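You operate a simulated robot arm through the tools that you are given. There is no shell and no other tool.

The job below is to be done with a simulated robot arm. You get a single attempt, and the scene is never put back.

TASK
Roll up the teal tie and lay it in the red cell.
Fine: swing the keeper arm over it before you wind, and off again after. Where these are worked on the way, their far stop is far enough and under half their travel is too little: keeper arm.

Only the result counts: the job must be done as asked and must still hold three seconds after the hand-in. Knocking over, shifting, dropping, spilling or breaking anything else fails it.

THE ROBOT
A 7-joint arm with a two-finger parallel gripper, fixed in place. Base frame: the origin is at the foot of the arm, x ahead of it, y to its left, z up; the work surface is at about z = 0.786. Lengths are in m, angles in degrees, forces in N, time in s.
With the tool pointing down near the work surface it reaches from about 0.3 to 0.7 m from the base axis. Its first joint turns from -66.0 to 66.0 degrees. Payload 1.57 kg.
The TCP is the grasp point between the finger pads, 0.03 m short of the fingertips. In the tool frame z runs along the fingers and y along their closing line. Largest opening 0.11 m; finger width 0.024, thickness 0.012; the body of the gripper, 0.048 by 0.112 m, starts 0.078 m behind the TCP.
Orientation is told as [roll, pitch, yaw] about the base's x, y, z axes, in that order, counted from this pose: with the fingers straight down and closing along the base's y, the tool's x points along the base's -x, its y along +y and its z along -z.

THE INTERFACE
- The arm moves only by the tool step_arm. Its argument "plan" is one flat list of numbers, 7 for each row, row after row: the turn, a rotation vector about the tool's x, y, z in units of 5 degrees (1.0 is 5 degrees), then the shift along the tool's x, y, z in units of 25 mm (1.0 is 25 mm), then the opening, from 0 (shut) to 1 (fully open). In form: [rx, ry, rz, x, y, z, hand, rx, ry, rz, x, y, z, hand, ...]. A call has 1 to 20 rows; each row shifts and turns the commanded pose from where the row before left it, along the tool's axes as they then stand. A call with a number of a shift or a turn outside -1 to 1 is refused whole. Rows are played at 5 a second. More than 0.05 m and 8.6 degrees between two rows, or a gripper value outside its range, and nothing of the call is played. Where a pose cannot be reached the arm comes as near as it can. A force on the tool above 90 N (or 10 N above the force at the start of the call, whichever is more), or a blocked arm, ends the call early, and 0.2 s more pass. The fingers move at their own pace (about 0.108 m/s each) and stop on an object; they squeeze with about 43 N. The grip force told is the motor's: it shows also when the fingers shut on nothing. Time passes only in rows, and 0.2 s behind the last, so rows that do not move let the fingers close. It gives the time, the measured TCP pose, the force on the tool (base axes), the opening and the grip force at its end, in the units of the frame above (readings bear some noise), with the torque about the TCP (base axes, N m) and any sound that the robot's microphone picked up.
- Cameras (640 x 400 px; columns grow to the right, rows downward): "scene" is fixed at [0.1614, -0.4082, 1.3896]; the picture's right is [0.69, -0.72, 0.00], its down [-0.50, -0.48, -0.72] and it looks along [0.52, 0.50, -0.70] (base axes); focal length 306 px, centre (320, 200). "wrist" rides on the gripper at [0.07, 0.016, -0.141] in the tool frame; the picture's right is [-0.23, 0.97, 0.00], its down [-0.86, -0.20, -0.48] and it looks along [-0.47, -0.11, 0.88] (tool axes); focal length 222 px, centre (320, 200). There is no depth. A picture from a camera that has moved, and an enlarged one, comes with that camera's place and axes in the base frame and with its lens. The place of the scene camera against the robot may be out by one fixed shift of up to 0.012 m in any direction.
- camera(camera): a new picture of that camera. The clock stands still meanwhile.
- inspect(camera, box): a new picture of the part [left, top, right, bottom] of that camera's present view, enlarged. The clock stands still meanwhile.
- close_job(): hands the job in; it is judged then, once.

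Nothing tells you positions but the pictures and the camera data. Unless the task says otherwise, let go and move clear before handing in.

The tools are called after "Call:" by a JSON object that holds its "op" and its "data". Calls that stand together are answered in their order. step_arm: Moves the arm, as the interface text tells. Its arguments: {"type":"object","properties":{"plan":{"type":"array"}},"required":["plan"]} The other tools are called the same way: camera (camera) takes a picture; inspect (camera, box) takes an enlarged picture of a part of a camera's view; close_job () hands the job in.

At the start:

```text
time_s: 0.0
ee_pos: [0.4052, -0.078, 1.1635]
tcp_rot: [0.0, 0.0, 0.0]
wrist_force: [-0.1, 0.1, 0.9]
ft_torque: [-0.03, 0.03, 0.01]
gripper_width: 0.11
grip_force: 0.1
```

scene: 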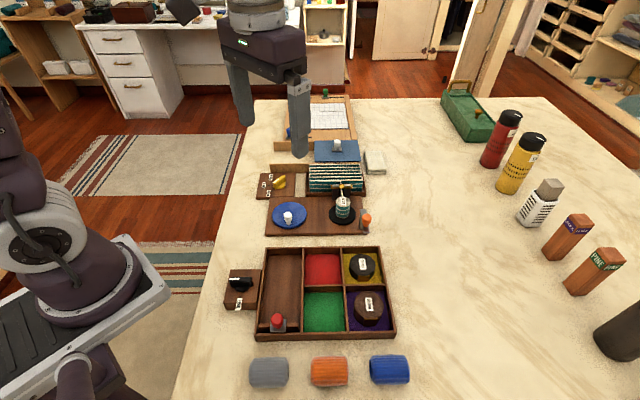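
wrist: 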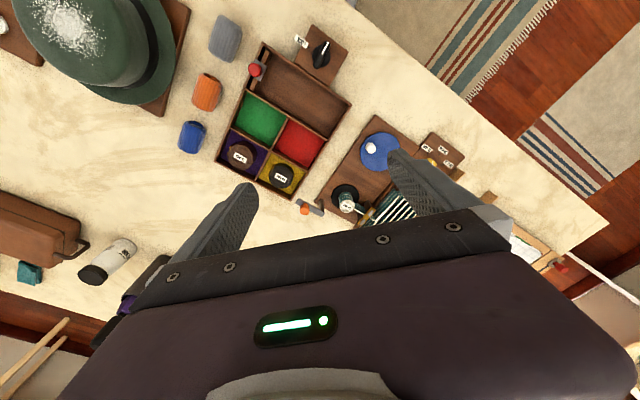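

I see a tray with coloured cells, a winding device with a blue disc and a striped teal strip, and several other items. I'll take closer pictures of the area around the tie and tray first.

Call:
{"op": "inspect", "data": {"camera": "scene", "box": [220, 80, 420, 240]}}

Call:
{"op": "inspect", "data": {"camera": "scene", "box": [210, 230, 420, 400]}}

Call:
{"op": "inspect", "data": {"camera": "wrist", "box": [200, 20, 480, 250]}}

Call:
{"op": "inspect", "data": {"camera": "wrist", "box": [300, 100, 480, 240]}}

```text
2.50 times, centred on (320, 160) of scene
camera zoom: at [0.1614, -0.4082, 1.3896], right [0.69, -0.72, 0.0], down [-0.5, -0.48, -0.72], along [0.52, 0.5, -0.7], focal length 765 px, centre (320, 300)
```

zoom: 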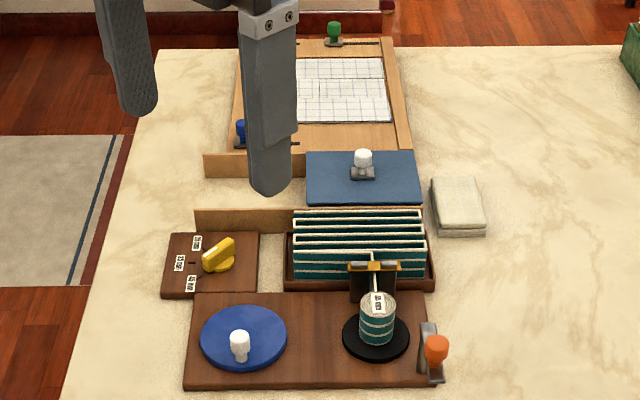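

```text
2.35 times, centred on (315, 315) of scene
camera zoom: at [0.1614, -0.4082, 1.3896], right [0.69, -0.72, 0.0], down [-0.5, -0.48, -0.72], along [0.52, 0.5, -0.7], focal length 720 px, centre (332, -71)
```

zoom: 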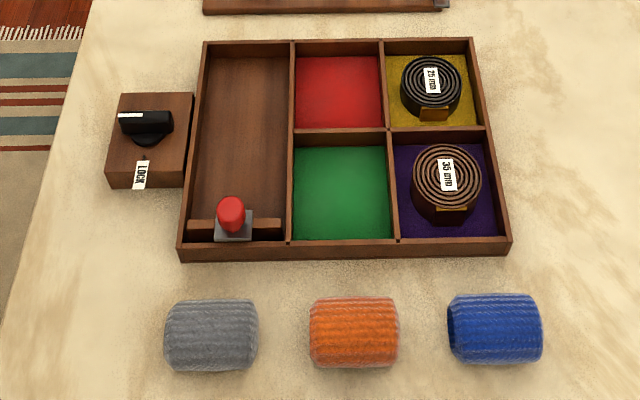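

```text
1.74 times, centred on (340, 135) of wrist
camera zoom: at [0.3347, -0.0626, 1.3044], right [0.23, 0.97, 0.0], down [0.86, -0.2, 0.48], along [0.47, -0.11, -0.88], focal length 386 px, centre (285, 313)
```

zoom: 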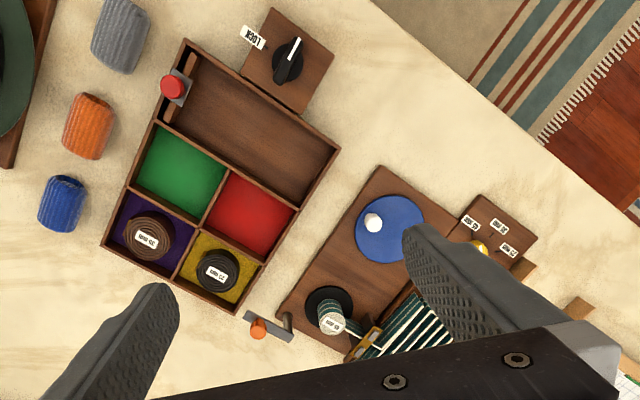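

```text
2.86 times, centred on (390, 170) of wrist
camera zoom: at [0.3347, -0.0626, 1.3044], right [0.23, 0.97, 0.0], down [0.86, -0.2, 0.48], along [0.47, -0.11, -0.88], focal length 635 px, centre (120, 286)
```

zoom: 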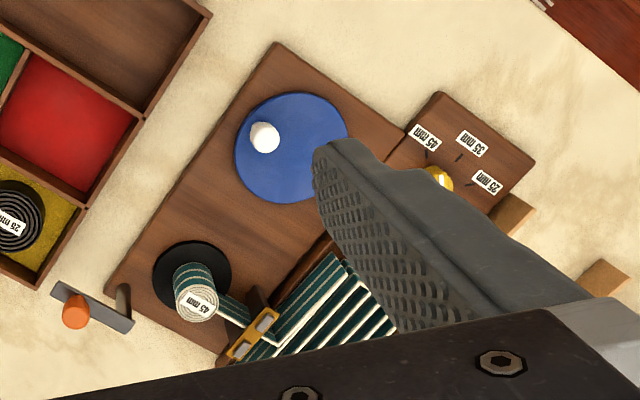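

I've found a winder (blue crank disc with a white knob, black spindle holding a "45 mm" core, orange lever, yellow dial) and the tray with the red cell beside it. I'll move the arm forward and to the left at this height so the wrist camera gets a clear view.

Call:
{"op": "step_arm", "data": {"plan": [0, 0, 0, -1, 1, 0, 1, 0, 0, 0, -1, 1, 0, 1, 0, 0, 0, -1, 1, 0, 1, 0, 0, 0, -1, 0, 0, 1, 0, 0, 0, 0, 0, 0, 1]}}

Call:
{"op": "camera", "data": {"camera": "wrist"}}

Call:
{"op": "camera", "data": {"camera": "scene"}}

```text
time_s: 1.2
ee_pos: [0.5029, -0.0039, 1.1634]
tcp_rot: [0.0, 0.0, -0.1]
wrist_force: [-0.7, 0.5, 0.0]
ft_torque: [0.0, 0.0, -0.02]
gripper_width: 0.1101
grip_force: 0.2
```

```text
taken
camera wrist: at [0.4341, 0.013, 1.304], right [0.23, 0.97, 0.0], down [0.86, -0.2, 0.48], along [0.47, -0.11, -0.88], focal length 222 px, centre (320, 200)
```

wrist: 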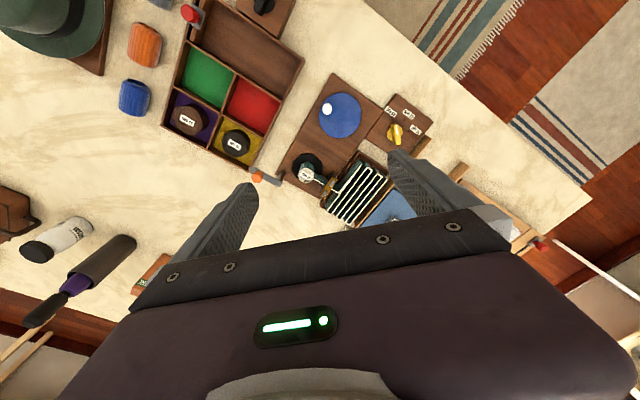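

```text
taken
```

scene: 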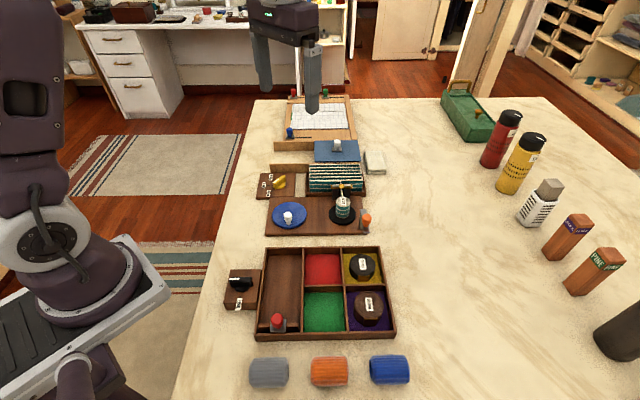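

Call:
{"op": "inspect", "data": {"camera": "wrist", "box": [240, 60, 440, 230]}}

Call:
{"op": "inspect", "data": {"camera": "wrist", "box": [270, 130, 370, 200]}}

Call:
{"op": "inspect", "data": {"camera": "scene", "box": [250, 150, 400, 245]}}

Call:
{"op": "inspect", "data": {"camera": "scene", "box": [320, 170, 384, 240]}}

```text
2.35 times, centred on (340, 145) of wrist
camera zoom: at [0.4341, 0.013, 1.304], right [0.23, 0.97, 0.0], down [0.86, -0.2, 0.48], along [0.47, -0.11, -0.88], focal length 523 px, centre (273, 329)
```

zoom: 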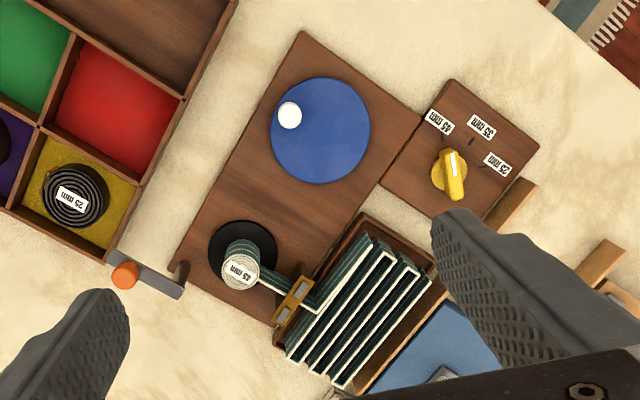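

```text
5.71 times, centred on (320, 165) of wrist
camera zoom: at [0.4341, 0.013, 1.304], right [0.23, 0.97, 0.0], down [0.86, -0.2, 0.48], along [0.47, -0.11, -0.88], focal length 1269 px, centre (320, 400)
```

zoom: 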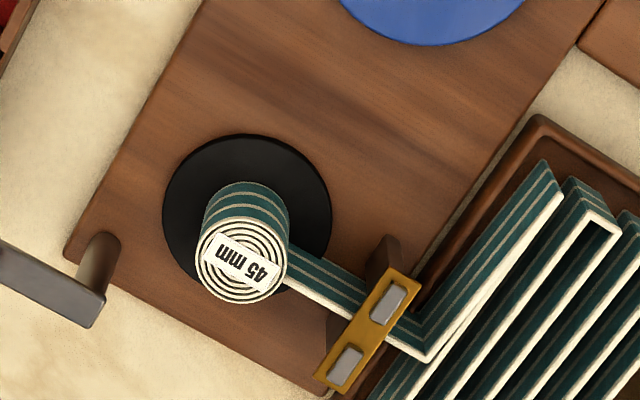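

```text
4.21 times, centred on (325, 198) of scene
camera zoom: at [0.1614, -0.4082, 1.3896], right [0.69, -0.72, 0.0], down [-0.5, -0.48, -0.72], along [0.52, 0.5, -0.7], focal length 1289 px, centre (299, 210)
```

zoom: 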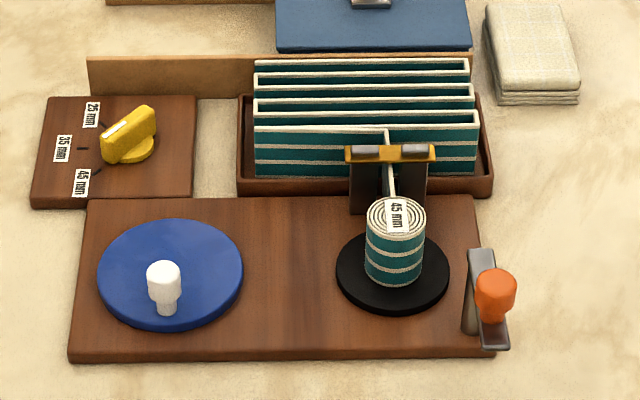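

```text
5.71 times, centred on (352, 205) of scene
camera zoom: at [0.1614, -0.4082, 1.3896], right [0.69, -0.72, 0.0], down [-0.5, -0.48, -0.72], along [0.52, 0.5, -0.7], focal length 1750 px, centre (137, 171)
```

zoom: 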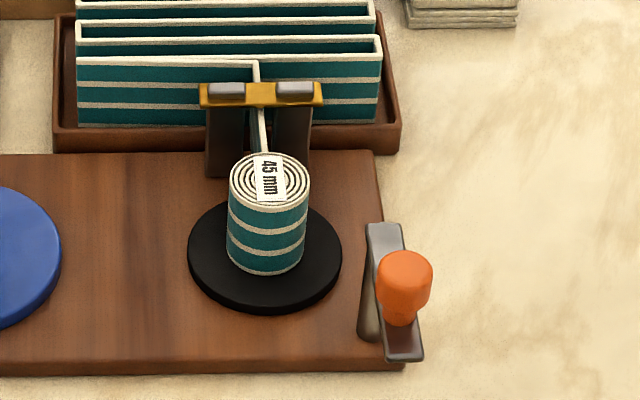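

The keeper arm appears to be the grey bar with the orange knob, pivoting on a post at the board corner. I need closer views of the dial and of the bar before touching anything.

Call:
{"op": "inspect", "data": {"camera": "scene", "box": [252, 165, 302, 205]}}

Call:
{"op": "inspect", "data": {"camera": "wrist", "box": [380, 85, 440, 155]}}

Call:
{"op": "inspect", "data": {"camera": "scene", "box": [345, 195, 395, 240]}}

Call:
{"op": "inspect", "data": {"camera": "wrist", "box": [240, 150, 330, 215]}}

Call:
{"op": "inspect", "data": {"camera": "scene", "box": [215, 255, 295, 345]}}

```text
10.00 times, centred on (277, 185) of scene
camera zoom: at [0.1614, -0.4082, 1.3896], right [0.69, -0.72, 0.0], down [-0.5, -0.48, -0.72], along [0.52, 0.5, -0.7], focal length 3062 px, centre (750, 350)
```

zoom: 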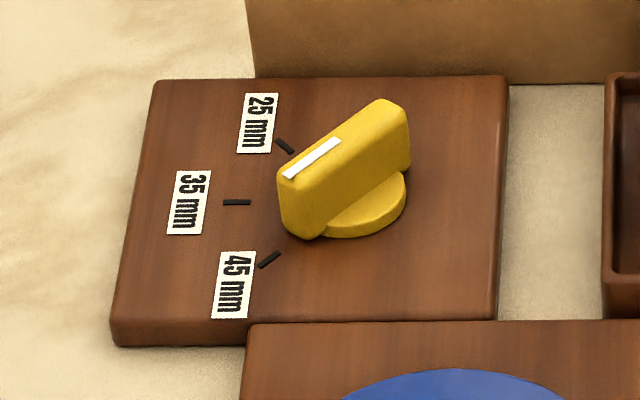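

```text
5.71 times, centred on (410, 120) of wrist
camera zoom: at [0.4341, 0.013, 1.304], right [0.23, 0.97, 0.0], down [0.86, -0.2, 0.48], along [0.47, -0.11, -0.88], focal length 1269 px, centre (-194, 657)
```

zoom: 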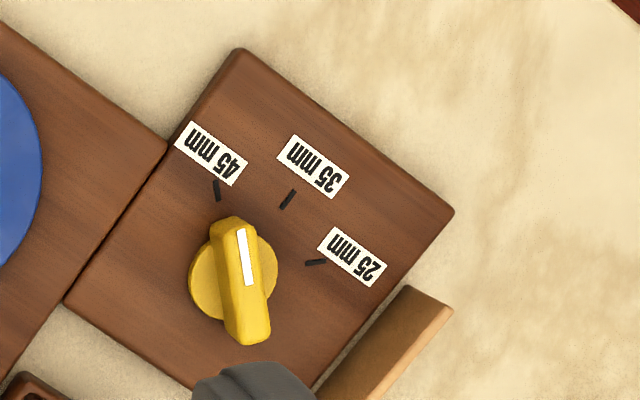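

```text
8.89 times, centred on (370, 218) of scene
camera zoom: at [0.1614, -0.4082, 1.3896], right [0.69, -0.72, 0.0], down [-0.5, -0.48, -0.72], along [0.52, 0.5, -0.7], focal length 2721 px, centre (-124, 44)
```

zoom: 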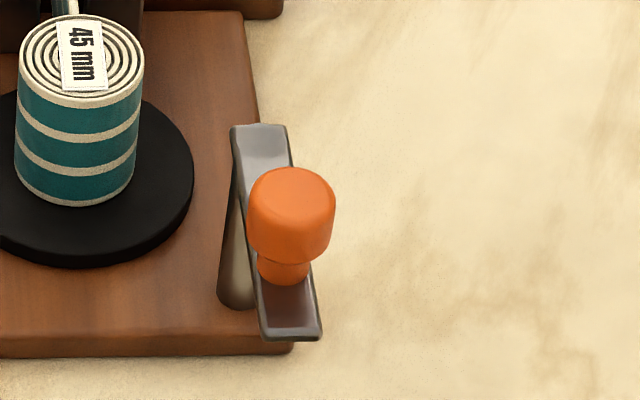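

```text
6.15 times, centred on (285, 182) of wrist
camera zoom: at [0.4341, 0.013, 1.304], right [0.23, 0.97, 0.0], down [0.86, -0.2, 0.48], along [0.47, -0.11, -0.88], focal length 1367 px, centre (535, 308)
```

zoom: 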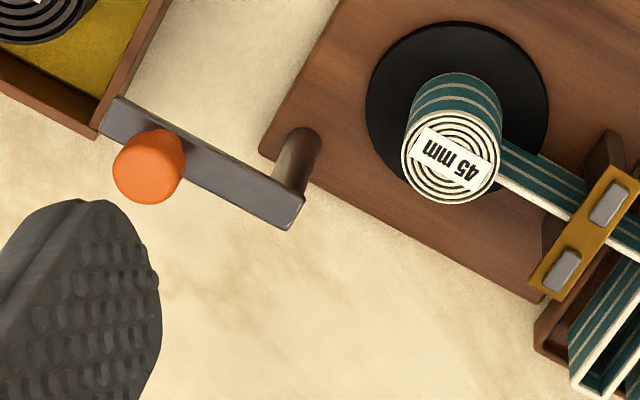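

```text
4.44 times, centred on (255, 300) of scene
camera zoom: at [0.1614, -0.4082, 1.3896], right [0.69, -0.72, 0.0], down [-0.5, -0.48, -0.72], along [0.52, 0.5, -0.7], focal length 1361 px, centre (609, -244)
```

zoom: 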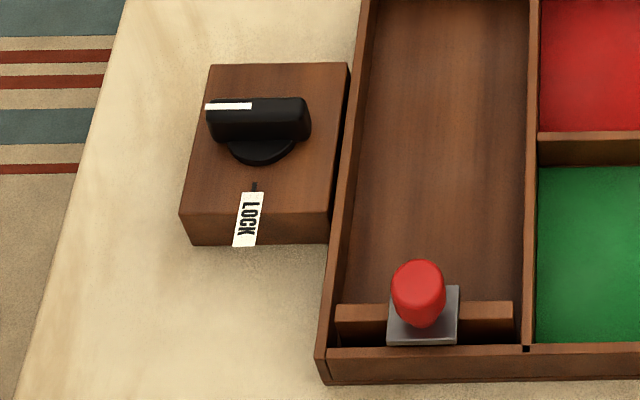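

The dial's pointer already lines up with 45 mm, which matches the tie's label. I'll go lower over the spindle and keeper arm to read heights, the pivot and the spiral's winding direction.

Call:
{"op": "step_arm", "data": {"plan": [0, 0, 0, -0.635, -0.36, 0.9, 1, 0, 0, 0, -0.635, -0.36, 0.9, 1, 0, 0, 0, -0.635, -0.36, 0.9, 1, 0, 0, 0, -0.635, -0.36, 0.9, 1, 0, 0, 0, -0.635, -0.36, 0.9, 1, 0, 0, 0, -0.635, -0.36, 0.9, 1, 0, 0, 0, -0.635, -0.36, 0.9, 1, 0, 0, 0, -0.635, -0.36, 0.9, 1, 0, 0, 0, 0, 0, 0, 1]}}

Call:
{"op": "camera", "data": {"camera": "wrist"}}

```text
time_s: 3.2
ee_pos: [0.6321, -0.0734, 0.9824]
tcp_rot: [0.1, 0.0, 0.1]
wrist_force: [-0.6, 0.0, 1.2]
ft_torque: [0.01, -0.01, 0.0]
gripper_width: 0.1099
grip_force: 0.2
```

```text
taken
camera wrist: at [0.5618, -0.0585, 1.1237], right [0.23, 0.97, 0.0], down [0.85, -0.2, 0.48], along [0.47, -0.11, -0.88], focal length 222 px, centre (320, 200)
```

wrist: 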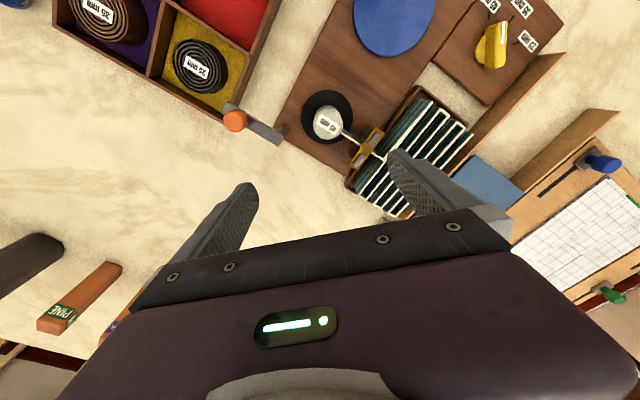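

Call:
{"op": "inspect", "data": {"camera": "wrist", "box": [290, 80, 400, 180]}}

Call:
{"op": "inspect", "data": {"camera": "wrist", "box": [200, 70, 310, 160]}}

Call:
{"op": "inspect", "data": {"camera": "wrist", "box": [300, 100, 350, 145]}}

```text
4.00 times, centred on (345, 130) of wrist
camera zoom: at [0.5618, -0.0585, 1.1237], right [0.23, 0.97, 0.0], down [0.85, -0.2, 0.48], along [0.47, -0.11, -0.88], focal length 888 px, centre (220, 480)
```

zoom: 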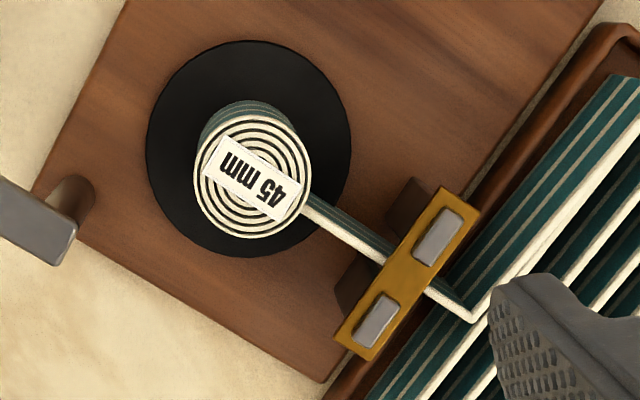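

```text
4.44 times, centred on (255, 115) of wrist
camera zoom: at [0.5618, -0.0585, 1.1237], right [0.23, 0.97, 0.0], down [0.85, -0.2, 0.48], along [0.47, -0.11, -0.88], focal length 987 px, centre (609, 578)
```

zoom: 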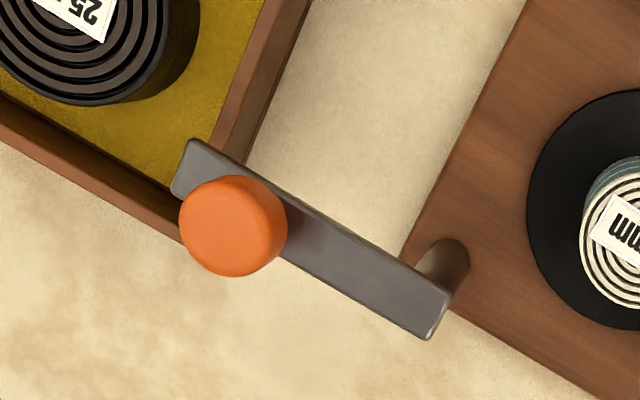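

```text
8.89 times, centred on (325, 122) of wrist
camera zoom: at [0.5618, -0.0585, 1.1237], right [0.23, 0.97, 0.0], down [0.85, -0.2, 0.48], along [0.47, -0.11, -0.88], focal length 1974 px, centre (276, 889)
```

zoom: 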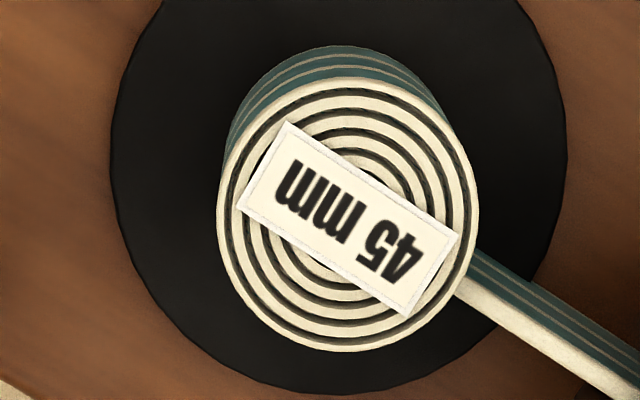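

The roll's rings look concentric, so they don't show a winding direction. I need exact heights, so I'll shift sideways at this height to get a stereo pair on the keeper knob, roll and crank.

Call:
{"op": "step_arm", "data": {"plan": [0, 0, 0, 0, 1, 0, 1, 0, 0, 0, 0, 1, 0, 1, 0, 0, 0, 0, 1, 0, 1, 0, 0, 0, 0, 1, 0, 1, 0, 0, 0, 0, 0, 0, 1]}}

Call:
{"op": "camera", "data": {"camera": "wrist"}}

Call:
{"op": "inspect", "data": {"camera": "wrist", "box": [110, 70, 220, 160]}}

Call:
{"op": "inspect", "data": {"camera": "wrist", "box": [200, 70, 310, 170]}}

Call:
{"op": "inspect", "data": {"camera": "wrist", "box": [210, 0, 350, 80]}}

```text
time_s: 4.4
ee_pos: [0.6318, 0.0244, 0.9841]
tcp_rot: [0.0, 0.0, 0.0]
wrist_force: [0.3, 0.8, -0.1]
ft_torque: [0.0, -0.01, -0.02]
gripper_width: 0.1101
grip_force: 0.0
```

```text
taken
camera wrist: at [0.5621, 0.0406, 1.1247], right [0.23, 0.97, 0.0], down [0.86, -0.2, 0.48], along [0.47, -0.11, -0.88], focal length 222 px, centre (320, 200)
```

wrist: 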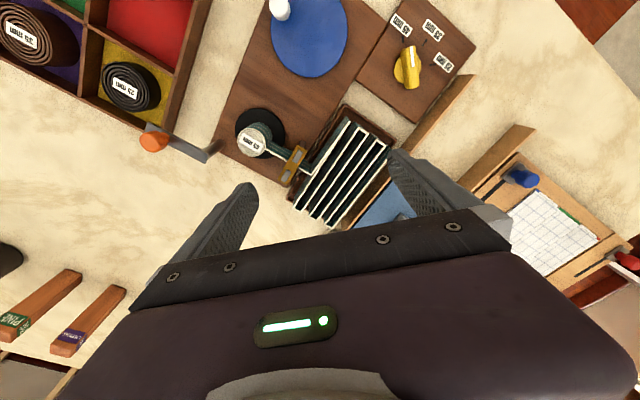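

```text
4.44 times, centred on (165, 115) of wrist
camera zoom: at [0.5621, 0.0406, 1.1247], right [0.23, 0.97, 0.0], down [0.86, -0.2, 0.48], along [0.47, -0.11, -0.88], focal length 987 px, centre (1009, 578)
```

zoom: 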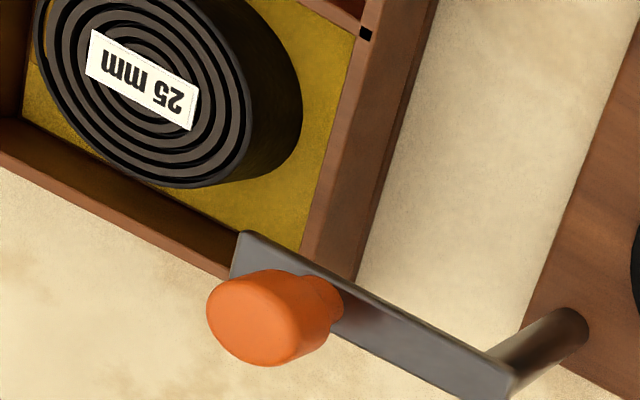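

```text
4.00 times, centred on (255, 120) of wrist
camera zoom: at [0.5621, 0.0406, 1.1247], right [0.23, 0.97, 0.0], down [0.86, -0.2, 0.48], along [0.47, -0.11, -0.88], focal length 888 px, centre (580, 520)
```

zoom: 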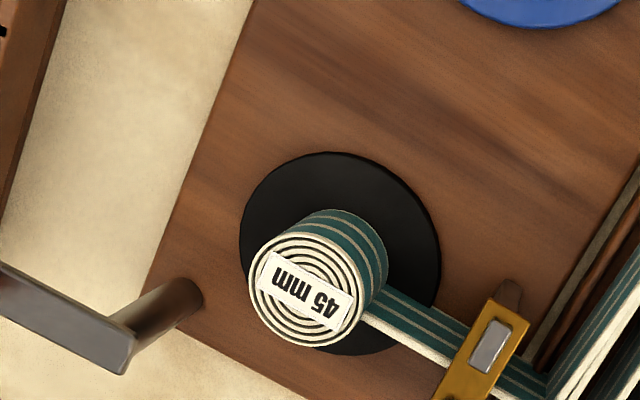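

```text
4.57 times, centred on (280, 40) of wrist
camera zoom: at [0.5621, 0.0406, 1.1247], right [0.23, 0.97, 0.0], down [0.86, -0.2, 0.48], along [0.47, -0.11, -0.88], focal length 1015 px, centre (503, 931)
```

zoom: 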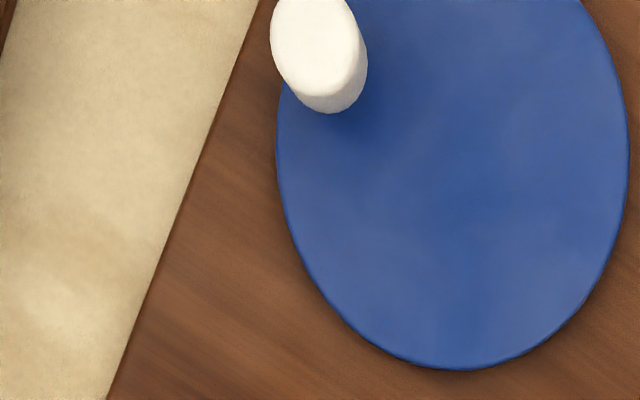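

From the stereo pair, the keeper pivot is near (0.610, -0.122), its orange knob top near (0.579, -0.151, 0.884) and the spindle near (0.610, -0.060). I'll move above the knob with the closing line along its swing tangent (yaw +45).

Call:
{"op": "step_arm", "data": {"plan": [0, 0, 0, 0.265, -0.877, 0, 0.6, 0, 0, 0, 0.265, -0.877, 0, 0.6, 0, 0, 0, 0.265, -0.877, 0, 0.6, 0, 0, 0, 0.265, -0.877, 0, 0.6, 0, 0, 0, 0.265, -0.877, 0, 0.6, 0, 0, 0, 0.265, -0.877, 0, 0.6, 0, 0, 0, 0.265, -0.877, 0, 0.6, 0, 0, 0, 0.265, -0.877, 0, 0.6, 0, 0, -1, 0, 0, 0.2, 0.6, 0, 0, -1, 0, 0, 0.2, 0.6, 0, 0, -1, 0, 0, 0.2, 0.6, 0, 0, -1, 0, 0, 0.2, 0.6, 0, 0, -1, 0, 0, 0.2, 0.6, 0, 0, -1, 0, 0, 0.2, 0.6, 0, 0, -1, 0, 0, 0.2, 0.6, 0, 0, -1, 0, 0, 0.2, 0.6, 0, 0, -1, 0, 0, 0.2, 0.6, 0, 0, 0, 0, 0, 0, 0.6]}}

Call:
{"op": "camera", "data": {"camera": "wrist"}}

Call:
{"op": "inspect", "data": {"camera": "scene", "box": [250, 120, 450, 260]}}

```text
time_s: 8.2
ee_pos: [0.5785, -0.1523, 0.9386]
tcp_rot: [-0.1, 0.0, 45.1]
wrist_force: [0.3, 0.0, -0.5]
ft_torque: [0.01, -0.03, -0.01]
gripper_width: 0.066
grip_force: 0.0
```

```text
taken
camera wrist: at [0.5181, -0.1892, 1.0795], right [-0.53, 0.85, 0.0], down [0.75, 0.46, 0.48], along [0.41, 0.25, -0.88], focal length 222 px, centre (320, 200)
```

wrist: 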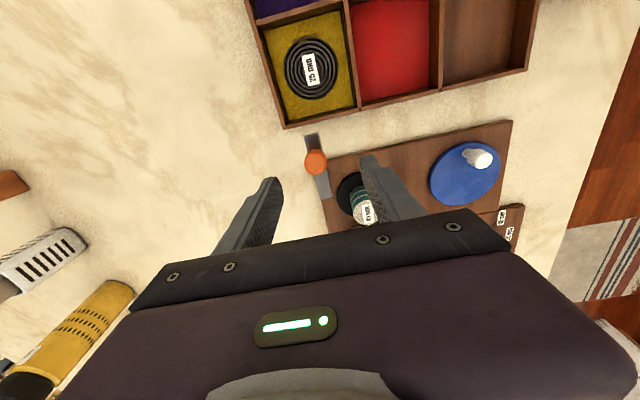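

```text
2.86 times, centred on (350, 190) of scene
camera zoom: at [0.1614, -0.4082, 1.3896], right [0.69, -0.72, 0.0], down [-0.5, -0.48, -0.72], along [0.52, 0.5, -0.7], focal length 875 px, centre (234, 229)
```

zoom: 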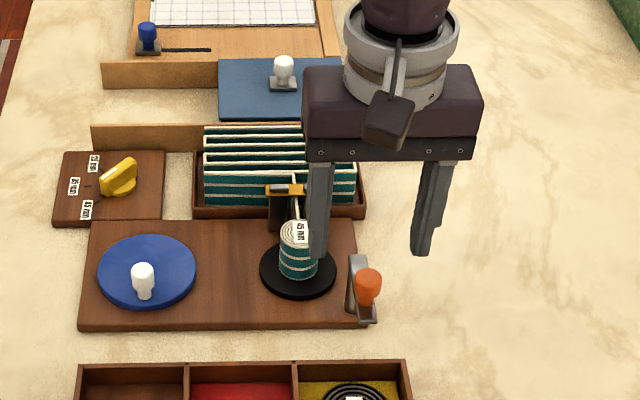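

The hand is above the keeper knob. I'll zoom in to refine the alignment before going down.

Call:
{"op": "inspect", "data": {"camera": "wrist", "box": [260, 110, 380, 230]}}

```text
3.33 times, centred on (320, 170) of wrist
camera zoom: at [0.5181, -0.1892, 1.0795], right [-0.53, 0.85, 0.0], down [0.75, 0.46, 0.48], along [0.41, 0.25, -0.88], focal length 740 px, centre (320, 300)
```

zoom: 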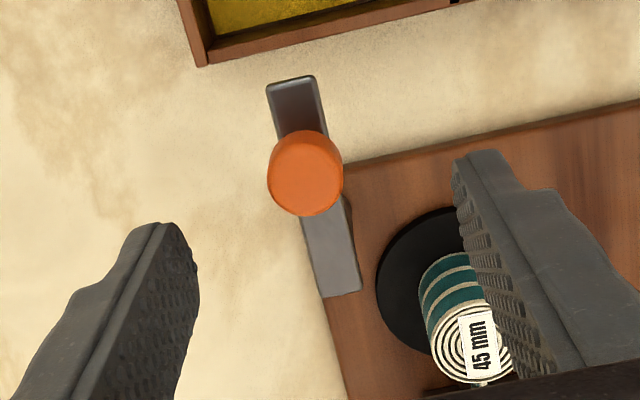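

The knob sits at about (0.579, -0.154) with its top near z 0.88, so the hand is aligned. I'll go down, grip it, and swing it the first 30 degrees clockwise about the pivot.

Call:
{"op": "step_arm", "data": {"plan": [0, 0, 0, 0, -0.07, 0.72, 0.6, 0, 0, 0, 0, 0, 0.72, 0.6, 0, 0, 0, 0, 0, 0.72, 0.6, 0, 0, 0, 0, 0, 0, 0.6]}}

Call:
{"op": "inspect", "data": {"camera": "scene", "box": [320, 180, 420, 250]}}

Call:
{"op": "inspect", "data": {"camera": "wrist", "box": [260, 110, 380, 230]}}

```text
time_s: 9.2
ee_pos: [0.5804, -0.1527, 0.8852]
tcp_rot: [0.0, 0.0, 44.9]
wrist_force: [-0.1, 0.2, -0.1]
ft_torque: [-0.02, 0.04, -0.01]
gripper_width: 0.0661
grip_force: 0.0
```

```text
5.71 times, centred on (370, 215) of scene
camera zoom: at [0.1614, -0.4082, 1.3896], right [0.69, -0.72, 0.0], down [-0.5, -0.48, -0.72], along [0.52, 0.5, -0.7], focal length 1750 px, centre (34, 114)
```

zoom: 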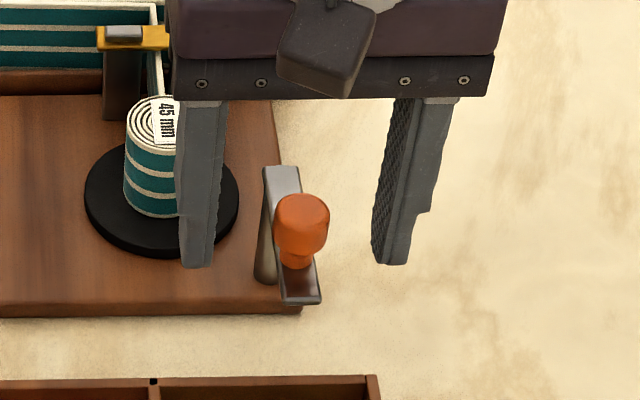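

```text
3.33 times, centred on (320, 170) of wrist
camera zoom: at [0.5191, -0.1907, 1.0253], right [-0.53, 0.85, 0.0], down [0.75, 0.46, 0.48], along [0.41, 0.25, -0.88], focal length 740 px, centre (320, 300)
```

zoom: 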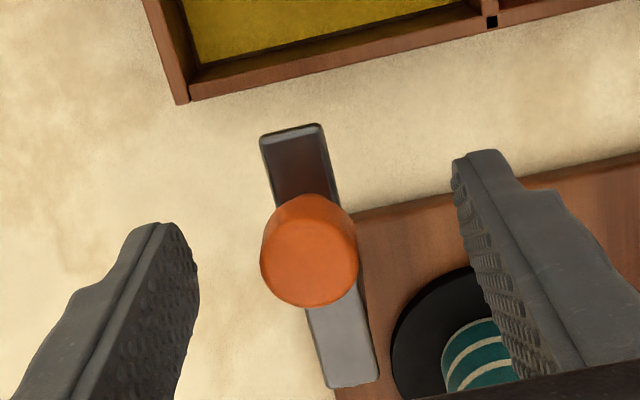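

The knob is about 4 mm further out along the bar than the TCP, so I'll correct that, close on it, and start the swing.

Call:
{"op": "step_arm", "data": {"plan": [0, 0, 0, 0.15, -0.06, 0, 0.6, 0, 0, 0, 0, 0, 0, 0, 0, 0, 0, 0, 0, 0, 0, 0, 0, 0, 0, 0, 0, 0, 0, 0, 0, 0, 0, 0, 0]}}

Call:
{"op": "inspect", "data": {"camera": "wrist", "box": [260, 110, 380, 230]}}

```text
time_s: 10.4
ee_pos: [0.5776, -0.1565, 0.8855]
tcp_rot: [0.0, 0.0, 45.0]
wrist_force: [-1.8, -0.8, -1.1]
ft_torque: [0.01, -0.06, 0.0]
gripper_width: 0.0216
grip_force: 34.9
```

```text
3.33 times, centred on (320, 170) of wrist
camera zoom: at [0.5172, -0.1943, 1.0253], right [-0.53, 0.85, 0.0], down [0.75, 0.46, 0.48], along [0.41, 0.25, -0.88], focal length 740 px, centre (320, 300)
```

zoom: 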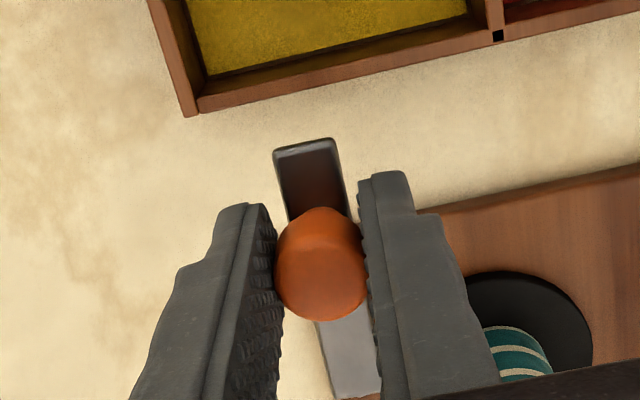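

The knob is gripped (21.6 mm). I'll swing it 30 degrees clockwise and check the forces.

Call:
{"op": "step_arm", "data": {"plan": [0, 0, 1, -0.0071, 0.162, 0, 0, 0, 0, 1, -0.0071, 0.162, 0, 0, 0, 0, 1, -0.0071, 0.162, 0, 0, 0, 0, 1, -0.0071, 0.162, 0, 0, 0, 0, 1, -0.0071, 0.162, 0, 0, 0, 0, 1, -0.0071, 0.162, 0, 0, 0, 0, 0, 0, 0, 0, 0]}}

Call:
{"op": "inspect", "data": {"camera": "scene", "box": [320, 180, 420, 250]}}

Call:
{"op": "inspect", "data": {"camera": "wrist", "box": [260, 110, 380, 230]}}

```text
time_s: 12.0
ee_pos: [0.5663, -0.1339, 0.8841]
tcp_rot: [0.0, 0.2, 15.0]
wrist_force: [-8.9, 1.2, -6.9]
ft_torque: [-0.05, 0.19, 0.1]
gripper_width: 0.0217
grip_force: 34.7
```

```text
5.71 times, centred on (370, 215) of scene
camera zoom: at [0.1613, -0.4082, 1.3896], right [0.69, -0.72, 0.0], down [-0.5, -0.48, -0.72], along [0.52, 0.5, -0.7], focal length 1750 px, centre (34, 114)
```

zoom: 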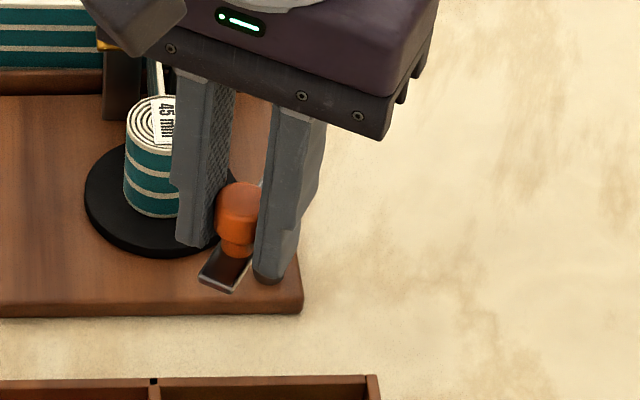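

```text
3.33 times, centred on (320, 170) of wrist
camera zoom: at [0.4948, -0.1377, 1.0254], right [-0.03, 1.0, 0.0], down [0.88, 0.03, 0.48], along [0.48, 0.02, -0.88], focal length 740 px, centre (320, 300)
```

zoom: 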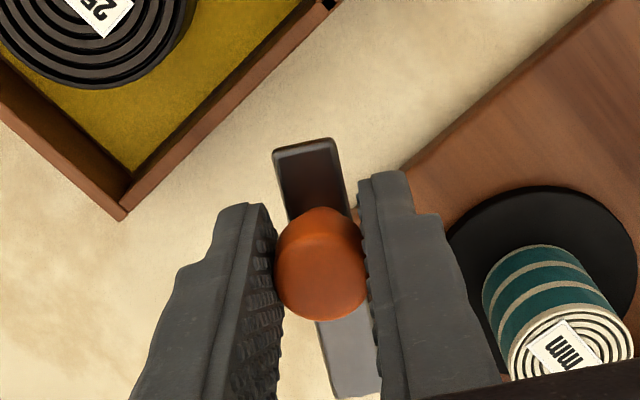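

The keeper arm is following with small forces. I'll continue another 45 degrees.

Call:
{"op": "step_arm", "data": {"plan": [0, 0, 1, -0.0071, 0.162, 0, 0, 0, 0, 1, -0.0071, 0.162, 0, 0, 0, 0, 1, -0.0071, 0.162, 0, 0, 0, 0, 1, -0.0071, 0.162, 0, 0, 0, 0, 1, -0.0071, 0.162, 0, 0, 0, 0, 1, -0.0071, 0.162, 0, 0, 0, 0, 1, -0.0071, 0.162, 0, 0, 0, 0, 1, -0.0071, 0.162, 0, 0, 0, 0, 1, -0.0071, 0.162, 0, 0, 0, 0, 0, 0, 0, 0, 0]}}

Call:
{"op": "inspect", "data": {"camera": "scene", "box": [320, 180, 420, 250]}}

Call:
{"op": "inspect", "data": {"camera": "wrist", "box": [260, 110, 380, 230]}}

```text
time_s: 14.2
ee_pos: [0.5707, -0.101, 0.8845]
tcp_rot: [0.0, 0.1, -29.9]
wrist_force: [-8.4, 5.9, -17.6]
ft_torque: [0.12, 0.21, 0.06]
gripper_width: 0.0215
grip_force: 34.5
```

```text
5.71 times, centred on (370, 215) of scene
camera zoom: at [0.1615, -0.4081, 1.3896], right [0.69, -0.72, 0.0], down [-0.5, -0.48, -0.72], along [0.52, 0.5, -0.7], focal length 1750 px, centre (34, 114)
```

zoom: 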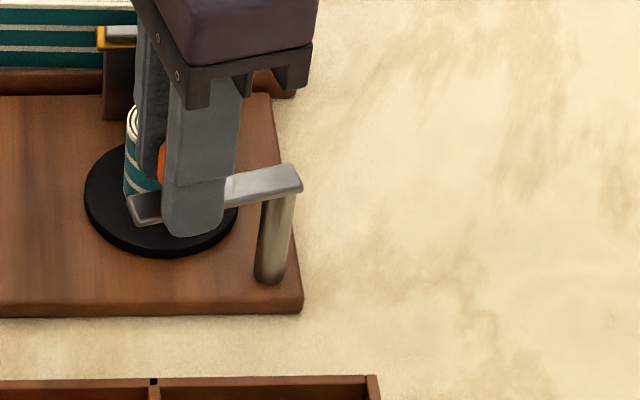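

```text
3.33 times, centred on (320, 170) of wrist
camera zoom: at [0.5191, -0.0511, 1.0255], right [0.68, 0.73, 0.0], down [0.64, -0.6, 0.48], along [0.35, -0.33, -0.88], focal length 740 px, centre (320, 300)
```

zoom: 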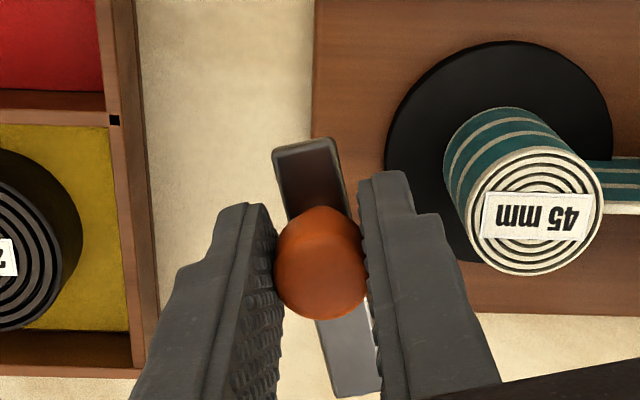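

75 degrees done, with the arm now nearing the roll. I'll continue in smaller chunks, lowering 1 mm to see how the vertical load responds.

Call:
{"op": "step_arm", "data": {"plan": [0, 0, 1, -0.0071, 0.162, 0.02, 0, 0, 0, 1, -0.0071, 0.162, 0.02, 0, 0, 0, 1, -0.0071, 0.162, 0, 0, 0, 0, 1, -0.0071, 0.162, 0, 0, 0, 0, 1, -0.0071, 0.162, 0, 0, 0, 0, 0, 0, 0, 0, 0]}}

Call:
{"op": "inspect", "data": {"camera": "scene", "box": [320, 180, 420, 250]}}

Call:
{"op": "inspect", "data": {"camera": "wrist", "box": [260, 110, 380, 230]}}

```text
time_s: 15.6
ee_pos: [0.585, -0.0855, 0.8856]
tcp_rot: [0.0, -0.1, -55.0]
wrist_force: [-9.6, 14.3, 16.9]
ft_torque: [0.52, 0.52, -0.06]
gripper_width: 0.0218
grip_force: 34.8
```

```text
5.71 times, centred on (370, 215) of scene
camera zoom: at [0.1609, -0.4078, 1.3898], right [0.69, -0.72, 0.0], down [-0.5, -0.48, -0.72], along [0.52, 0.5, -0.7], focal length 1750 px, centre (34, 114)
```

zoom: 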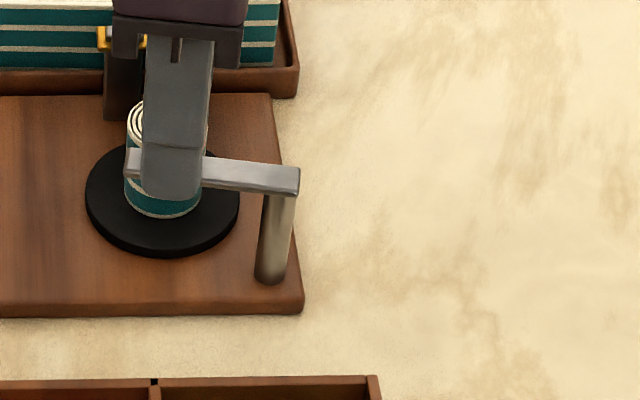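

```text
3.33 times, centred on (320, 170) of wrist
camera zoom: at [0.5583, -0.0187, 1.0253], right [0.93, 0.37, 0.0], down [0.33, -0.81, 0.48], along [0.18, -0.44, -0.88], focal length 740 px, centre (320, 300)
```

zoom: 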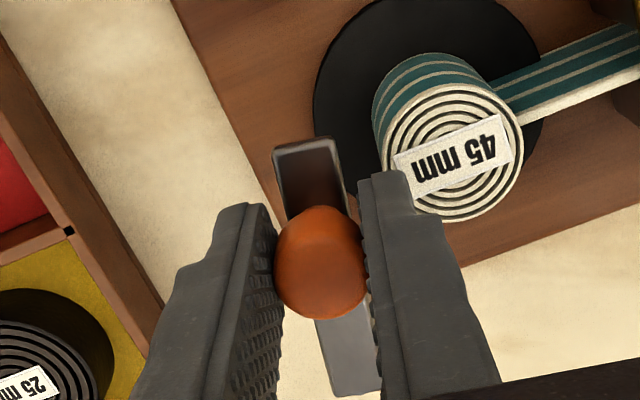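

Side forces stay small and come from slight radial and height offsets, so I'll trim those and continue. The bar is just about to pass over the roll.

Call:
{"op": "step_arm", "data": {"plan": [0, 0, 1, 0.013, 0.164, -0.02, 0, 0, 0, 1, -0.0071, 0.164, 0, 0, 0, 0, 1, -0.0071, 0.164, 0, 0, 0, 0, 1, -0.0071, 0.164, 0, 0, 0, 0, 0, 0, 0, 0, 0]}}

Call:
{"op": "inspect", "data": {"camera": "scene", "box": [320, 180, 420, 250]}}

Call:
{"op": "inspect", "data": {"camera": "wrist", "box": [260, 110, 380, 230]}}

```text
time_s: 16.8
ee_pos: [0.5998, -0.0786, 0.8852]
tcp_rot: [0.1, -0.2, -75.1]
wrist_force: [-0.8, 8.1, 17.9]
ft_torque: [0.04, 0.09, 0.04]
gripper_width: 0.0213
grip_force: 34.1
```

```text
5.71 times, centred on (370, 215) of scene
camera zoom: at [0.161, -0.4079, 1.3897], right [0.69, -0.72, 0.0], down [-0.5, -0.48, -0.72], along [0.52, 0.5, -0.7], focal length 1750 px, centre (34, 114)
```

zoom: 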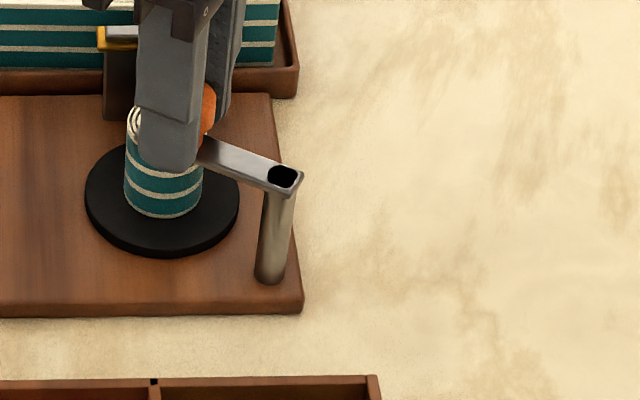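

```text
3.33 times, centred on (320, 170) of wrist
camera zoom: at [0.5974, -0.0069, 1.0252], right [1.0, 0.03, 0.0], down [0.03, -0.88, 0.48], along [0.02, -0.48, -0.88], focal length 740 px, centre (320, 300)
```

zoom: 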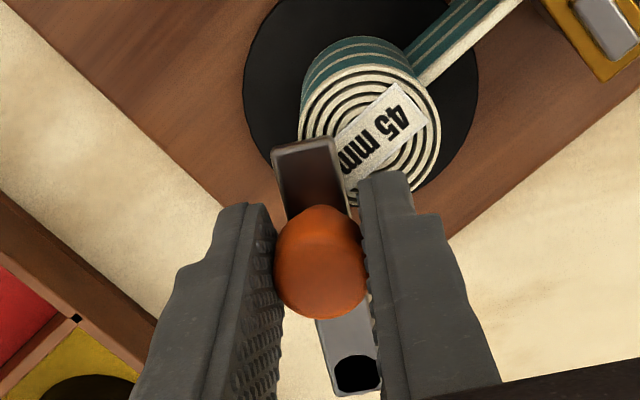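

The bar now reaches the roll's edge, and the vertical load is slightly positive, so I'll ease up 0.75 mm and carry on to about 90 degrees (over the spindle axis).

Call:
{"op": "step_arm", "data": {"plan": [0, 0, 0, 0.005, 0, -0.03, 0, 0, 0, 1, -0.0071, 0.164, 0, 0, 0, 0, 1, -0.0071, 0.164, 0, 0, 0, 0, 0, 0, 0, 0, 0]}}

Call:
{"op": "inspect", "data": {"camera": "scene", "box": [320, 180, 420, 250]}}

Call:
{"op": "inspect", "data": {"camera": "wrist", "box": [260, 110, 380, 230]}}

```text
time_s: 17.8
ee_pos: [0.608, -0.077, 0.885]
tcp_rot: [0.0, 0.0, -85.0]
wrist_force: [2.9, 0.6, -0.2]
ft_torque: [-0.21, -0.13, 0.15]
gripper_width: 0.0216
grip_force: 34.5
```

```text
5.71 times, centred on (370, 215) of scene
camera zoom: at [0.1615, -0.4082, 1.3896], right [0.69, -0.72, 0.0], down [-0.5, -0.48, -0.72], along [0.52, 0.5, -0.7], focal length 1750 px, centre (34, 114)
```

zoom: 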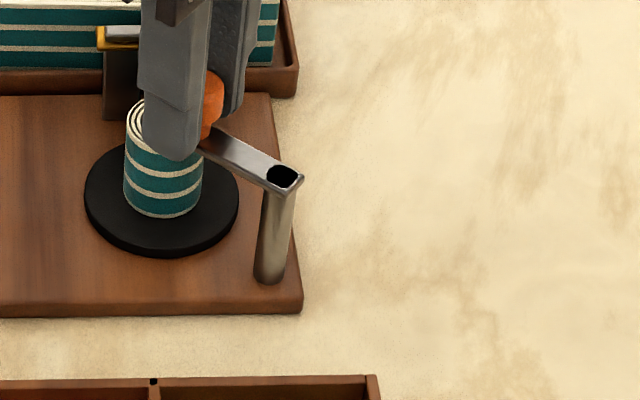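

```text
3.33 times, centred on (320, 170) of wrist
camera zoom: at [0.6177, -0.0063, 1.0253], right [0.99, -0.14, 0.0], down [-0.12, -0.87, 0.48], along [-0.07, -0.47, -0.88], focal length 740 px, centre (320, 300)
```

zoom: 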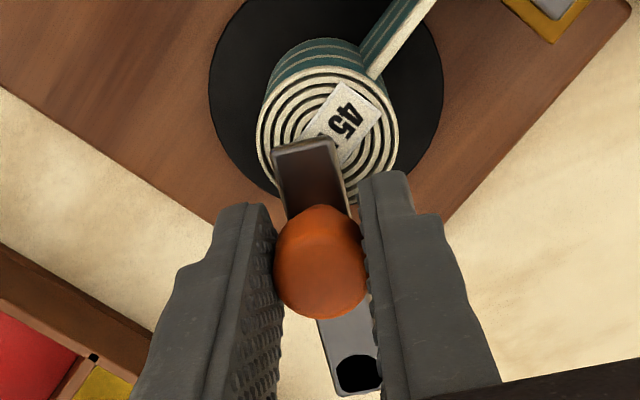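

Forces are near zero and the bar tip lies over the roll. I'll keep going in small steps to find the far stop.

Call:
{"op": "step_arm", "data": {"plan": [0, 0, 1, -0.0071, 0.164, 0, 0, 0, 0, 0, 0, 0, 0, 0]}}

Call:
{"op": "step_arm", "data": {"plan": [0, 0, 1, -0.0071, 0.164, 0, 0, 0, 0, 0, 0, 0, 0, 0]}}

Call:
{"op": "inspect", "data": {"camera": "wrist", "box": [260, 110, 380, 230]}}

```text
time_s: 18.4
ee_pos: [0.6117, -0.0766, 0.884]
tcp_rot: [0.0, 0.0, -90.1]
wrist_force: [2.8, -0.9, -4.1]
ft_torque: [-0.05, -0.14, 0.1]
gripper_width: 0.0214
grip_force: 35.1
```

```text
time_s: 19.0
ee_pos: [0.6134, -0.0779, 0.885]
tcp_rot: [-0.5, 0.0, -95.1]
wrist_force: [-33.1, -2.5, 5.2]
ft_torque: [0.02, 0.12, -0.2]
gripper_width: 0.0216
grip_force: 34.5
```

```text
3.33 times, centred on (320, 170) of wrist
camera zoom: at [0.6364, -0.0096, 1.0251], right [0.95, -0.31, -0.01], down [-0.27, -0.83, 0.48], along [-0.16, -0.45, -0.88], focal length 740 px, centre (320, 300)
```

zoom: 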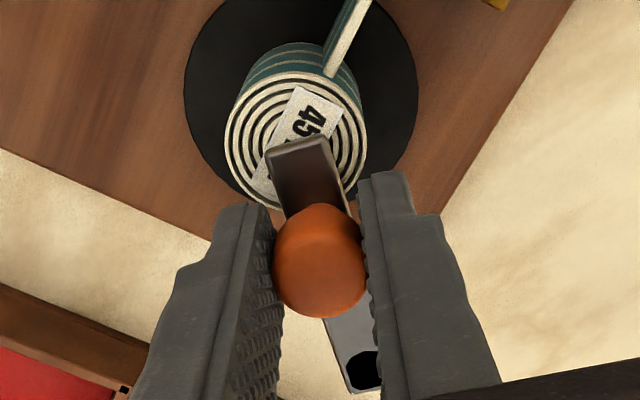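

The far stop is reached (33 N push-back), with the bar over the roll. I'll relax the push, open the fingers and lift off.

Call:
{"op": "step_arm", "data": {"plan": [0, 0, 0, 0, -0.08, 0, 0, 0, 0, 0, 0, 0, 0, 0.35, 0, 0, 0, 0, 0, 0, 0.4, 0, 0, 0, 0, 0, -1, 0.4, 0, 0, 0, 0, 0, -1, 0.4, 0, 0, 0, 0, 0, -1, 0.4, 0, 0, 0, 0, 0, 0, 0.4]}}

Call:
{"op": "camera", "data": {"camera": "wrist"}}

Call:
{"op": "inspect", "data": {"camera": "scene", "box": [250, 150, 400, 245]}}

```text
time_s: 20.6
ee_pos: [0.6142, -0.0766, 0.96]
tcp_rot: [0.0, 0.0, -95.0]
wrist_force: [0.0, -0.2, 0.0]
ft_torque: [0.02, -0.02, 0.01]
gripper_width: 0.0438
grip_force: 0.0
```

```text
taken
camera wrist: at [0.636, -0.0088, 1.1006], right [0.95, -0.31, 0.0], down [-0.27, -0.83, 0.48], along [-0.15, -0.45, -0.88], focal length 222 px, centre (320, 200)
```

wrist: 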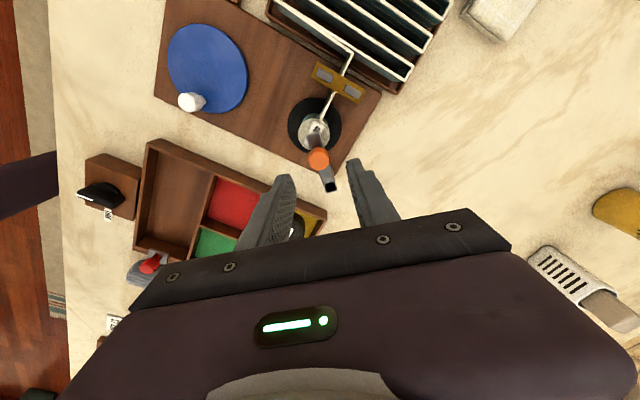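

```text
4.21 times, centred on (325, 198) of scene
camera zoom: at [0.1614, -0.4082, 1.3896], right [0.69, -0.72, 0.0], down [-0.5, -0.48, -0.72], along [0.52, 0.5, -0.7], focal length 1289 px, centre (299, 210)
```

zoom: 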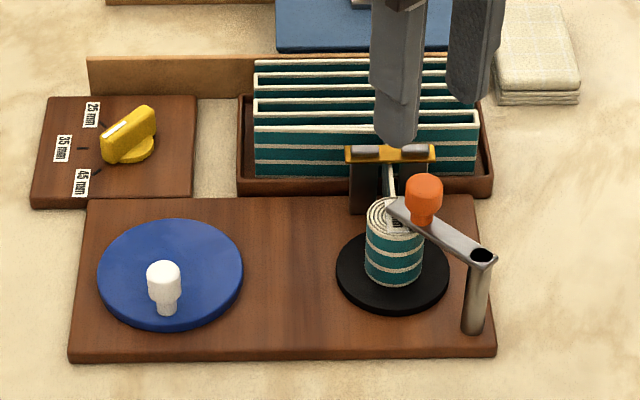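

The keeper arm is at its far stop over the roll. Next is the crank: I'll turn the tool back to yaw 0 and move over to get accurate crank geometry.

Call:
{"op": "step_arm", "data": {"plan": [0, 0, -1, 0, 0, 0, 0.4, 0, 0, -1, 0, 0, 0, 0.4, 0, 0, -1, 0, 0, 0, 0.4, 0, 0, -1, 0, 0, 0, 0.4, 0, 0, -1, 0, 0, 0, 0.4, 0, 0, -1, 0, 0, 0, 0.4, 0, 0, -1, 0, 0, 0, 0.4, 0, 0, -1, 0, 0, 0, 0.4, 0, 0, -1, 0, 0, 0, 0.4, 0, 0, -1, 0, 0, 0, 0.4, 0, 0, -1, 0, 0, 0, 0.4, 0, 0, -1, 0, 0, 0, 0.4, 0, 0, -1, 0, 0, 0, 0.4, 0, 0, -1, 0, 0, 0, 0.4, 0, 0, -1, 0, 0, 0, 0.4, 0, 0, -1, 0, 0, 0, 0.4, 0, 0, -1, 0, 0, 0, 0.4, 0, 0, -1, 0, 0, 0, 0.4, 0, 0, -1, 0, 0, 0, 0.4]}}

Call:
{"op": "step_arm", "data": {"plan": [0, 0, 0, 0.74, 0.97, 0, 0, 0, 0, 0, 0.74, 0.97, 0, 0, 0, 0, 0, 0.74, 0.97, 0, 0, 0, 0, 0, 0.74, 0.97, 0, 0, 0, 0, 0, 0, 0, 0, 0]}}

Call:
{"op": "camera", "data": {"camera": "wrist"}}

Call:
{"op": "inspect", "data": {"camera": "wrist", "box": [230, 60, 390, 170]}}

```text
time_s: 24.6
ee_pos: [0.6135, -0.0778, 0.9607]
tcp_rot: [0.0, 0.0, 0.1]
wrist_force: [-0.4, -0.2, -0.1]
ft_torque: [0.05, -0.02, 0.01]
gripper_width: 0.0439
grip_force: 0.1
```

```text
time_s: 25.8
ee_pos: [0.5392, 0.0177, 0.9602]
tcp_rot: [0.0, 0.0, 0.0]
wrist_force: [-0.3, -0.5, 0.0]
ft_torque: [-0.02, 0.02, -0.04]
gripper_width: 0.0
grip_force: 20.9
```

```text
taken
camera wrist: at [0.4698, 0.0353, 1.1009], right [0.23, 0.97, 0.0], down [0.85, -0.2, 0.48], along [0.47, -0.11, -0.88], focal length 222 px, centre (320, 200)
```

wrist: 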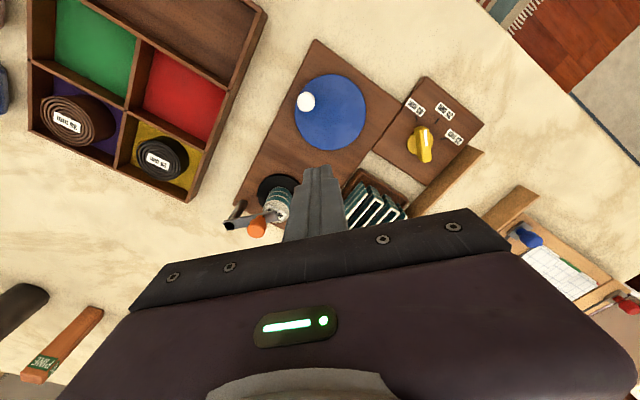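

```text
3.64 times, centred on (310, 115) of wrist
camera zoom: at [0.4698, 0.0353, 1.1009], right [0.23, 0.97, 0.0], down [0.85, -0.2, 0.48], along [0.47, -0.11, -0.88], focal length 808 px, centre (356, 509)
```

zoom: 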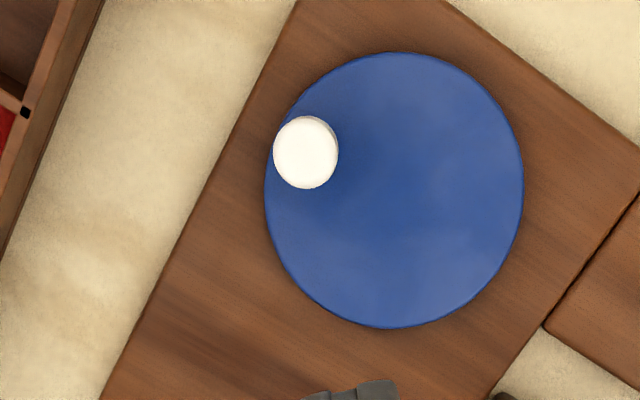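

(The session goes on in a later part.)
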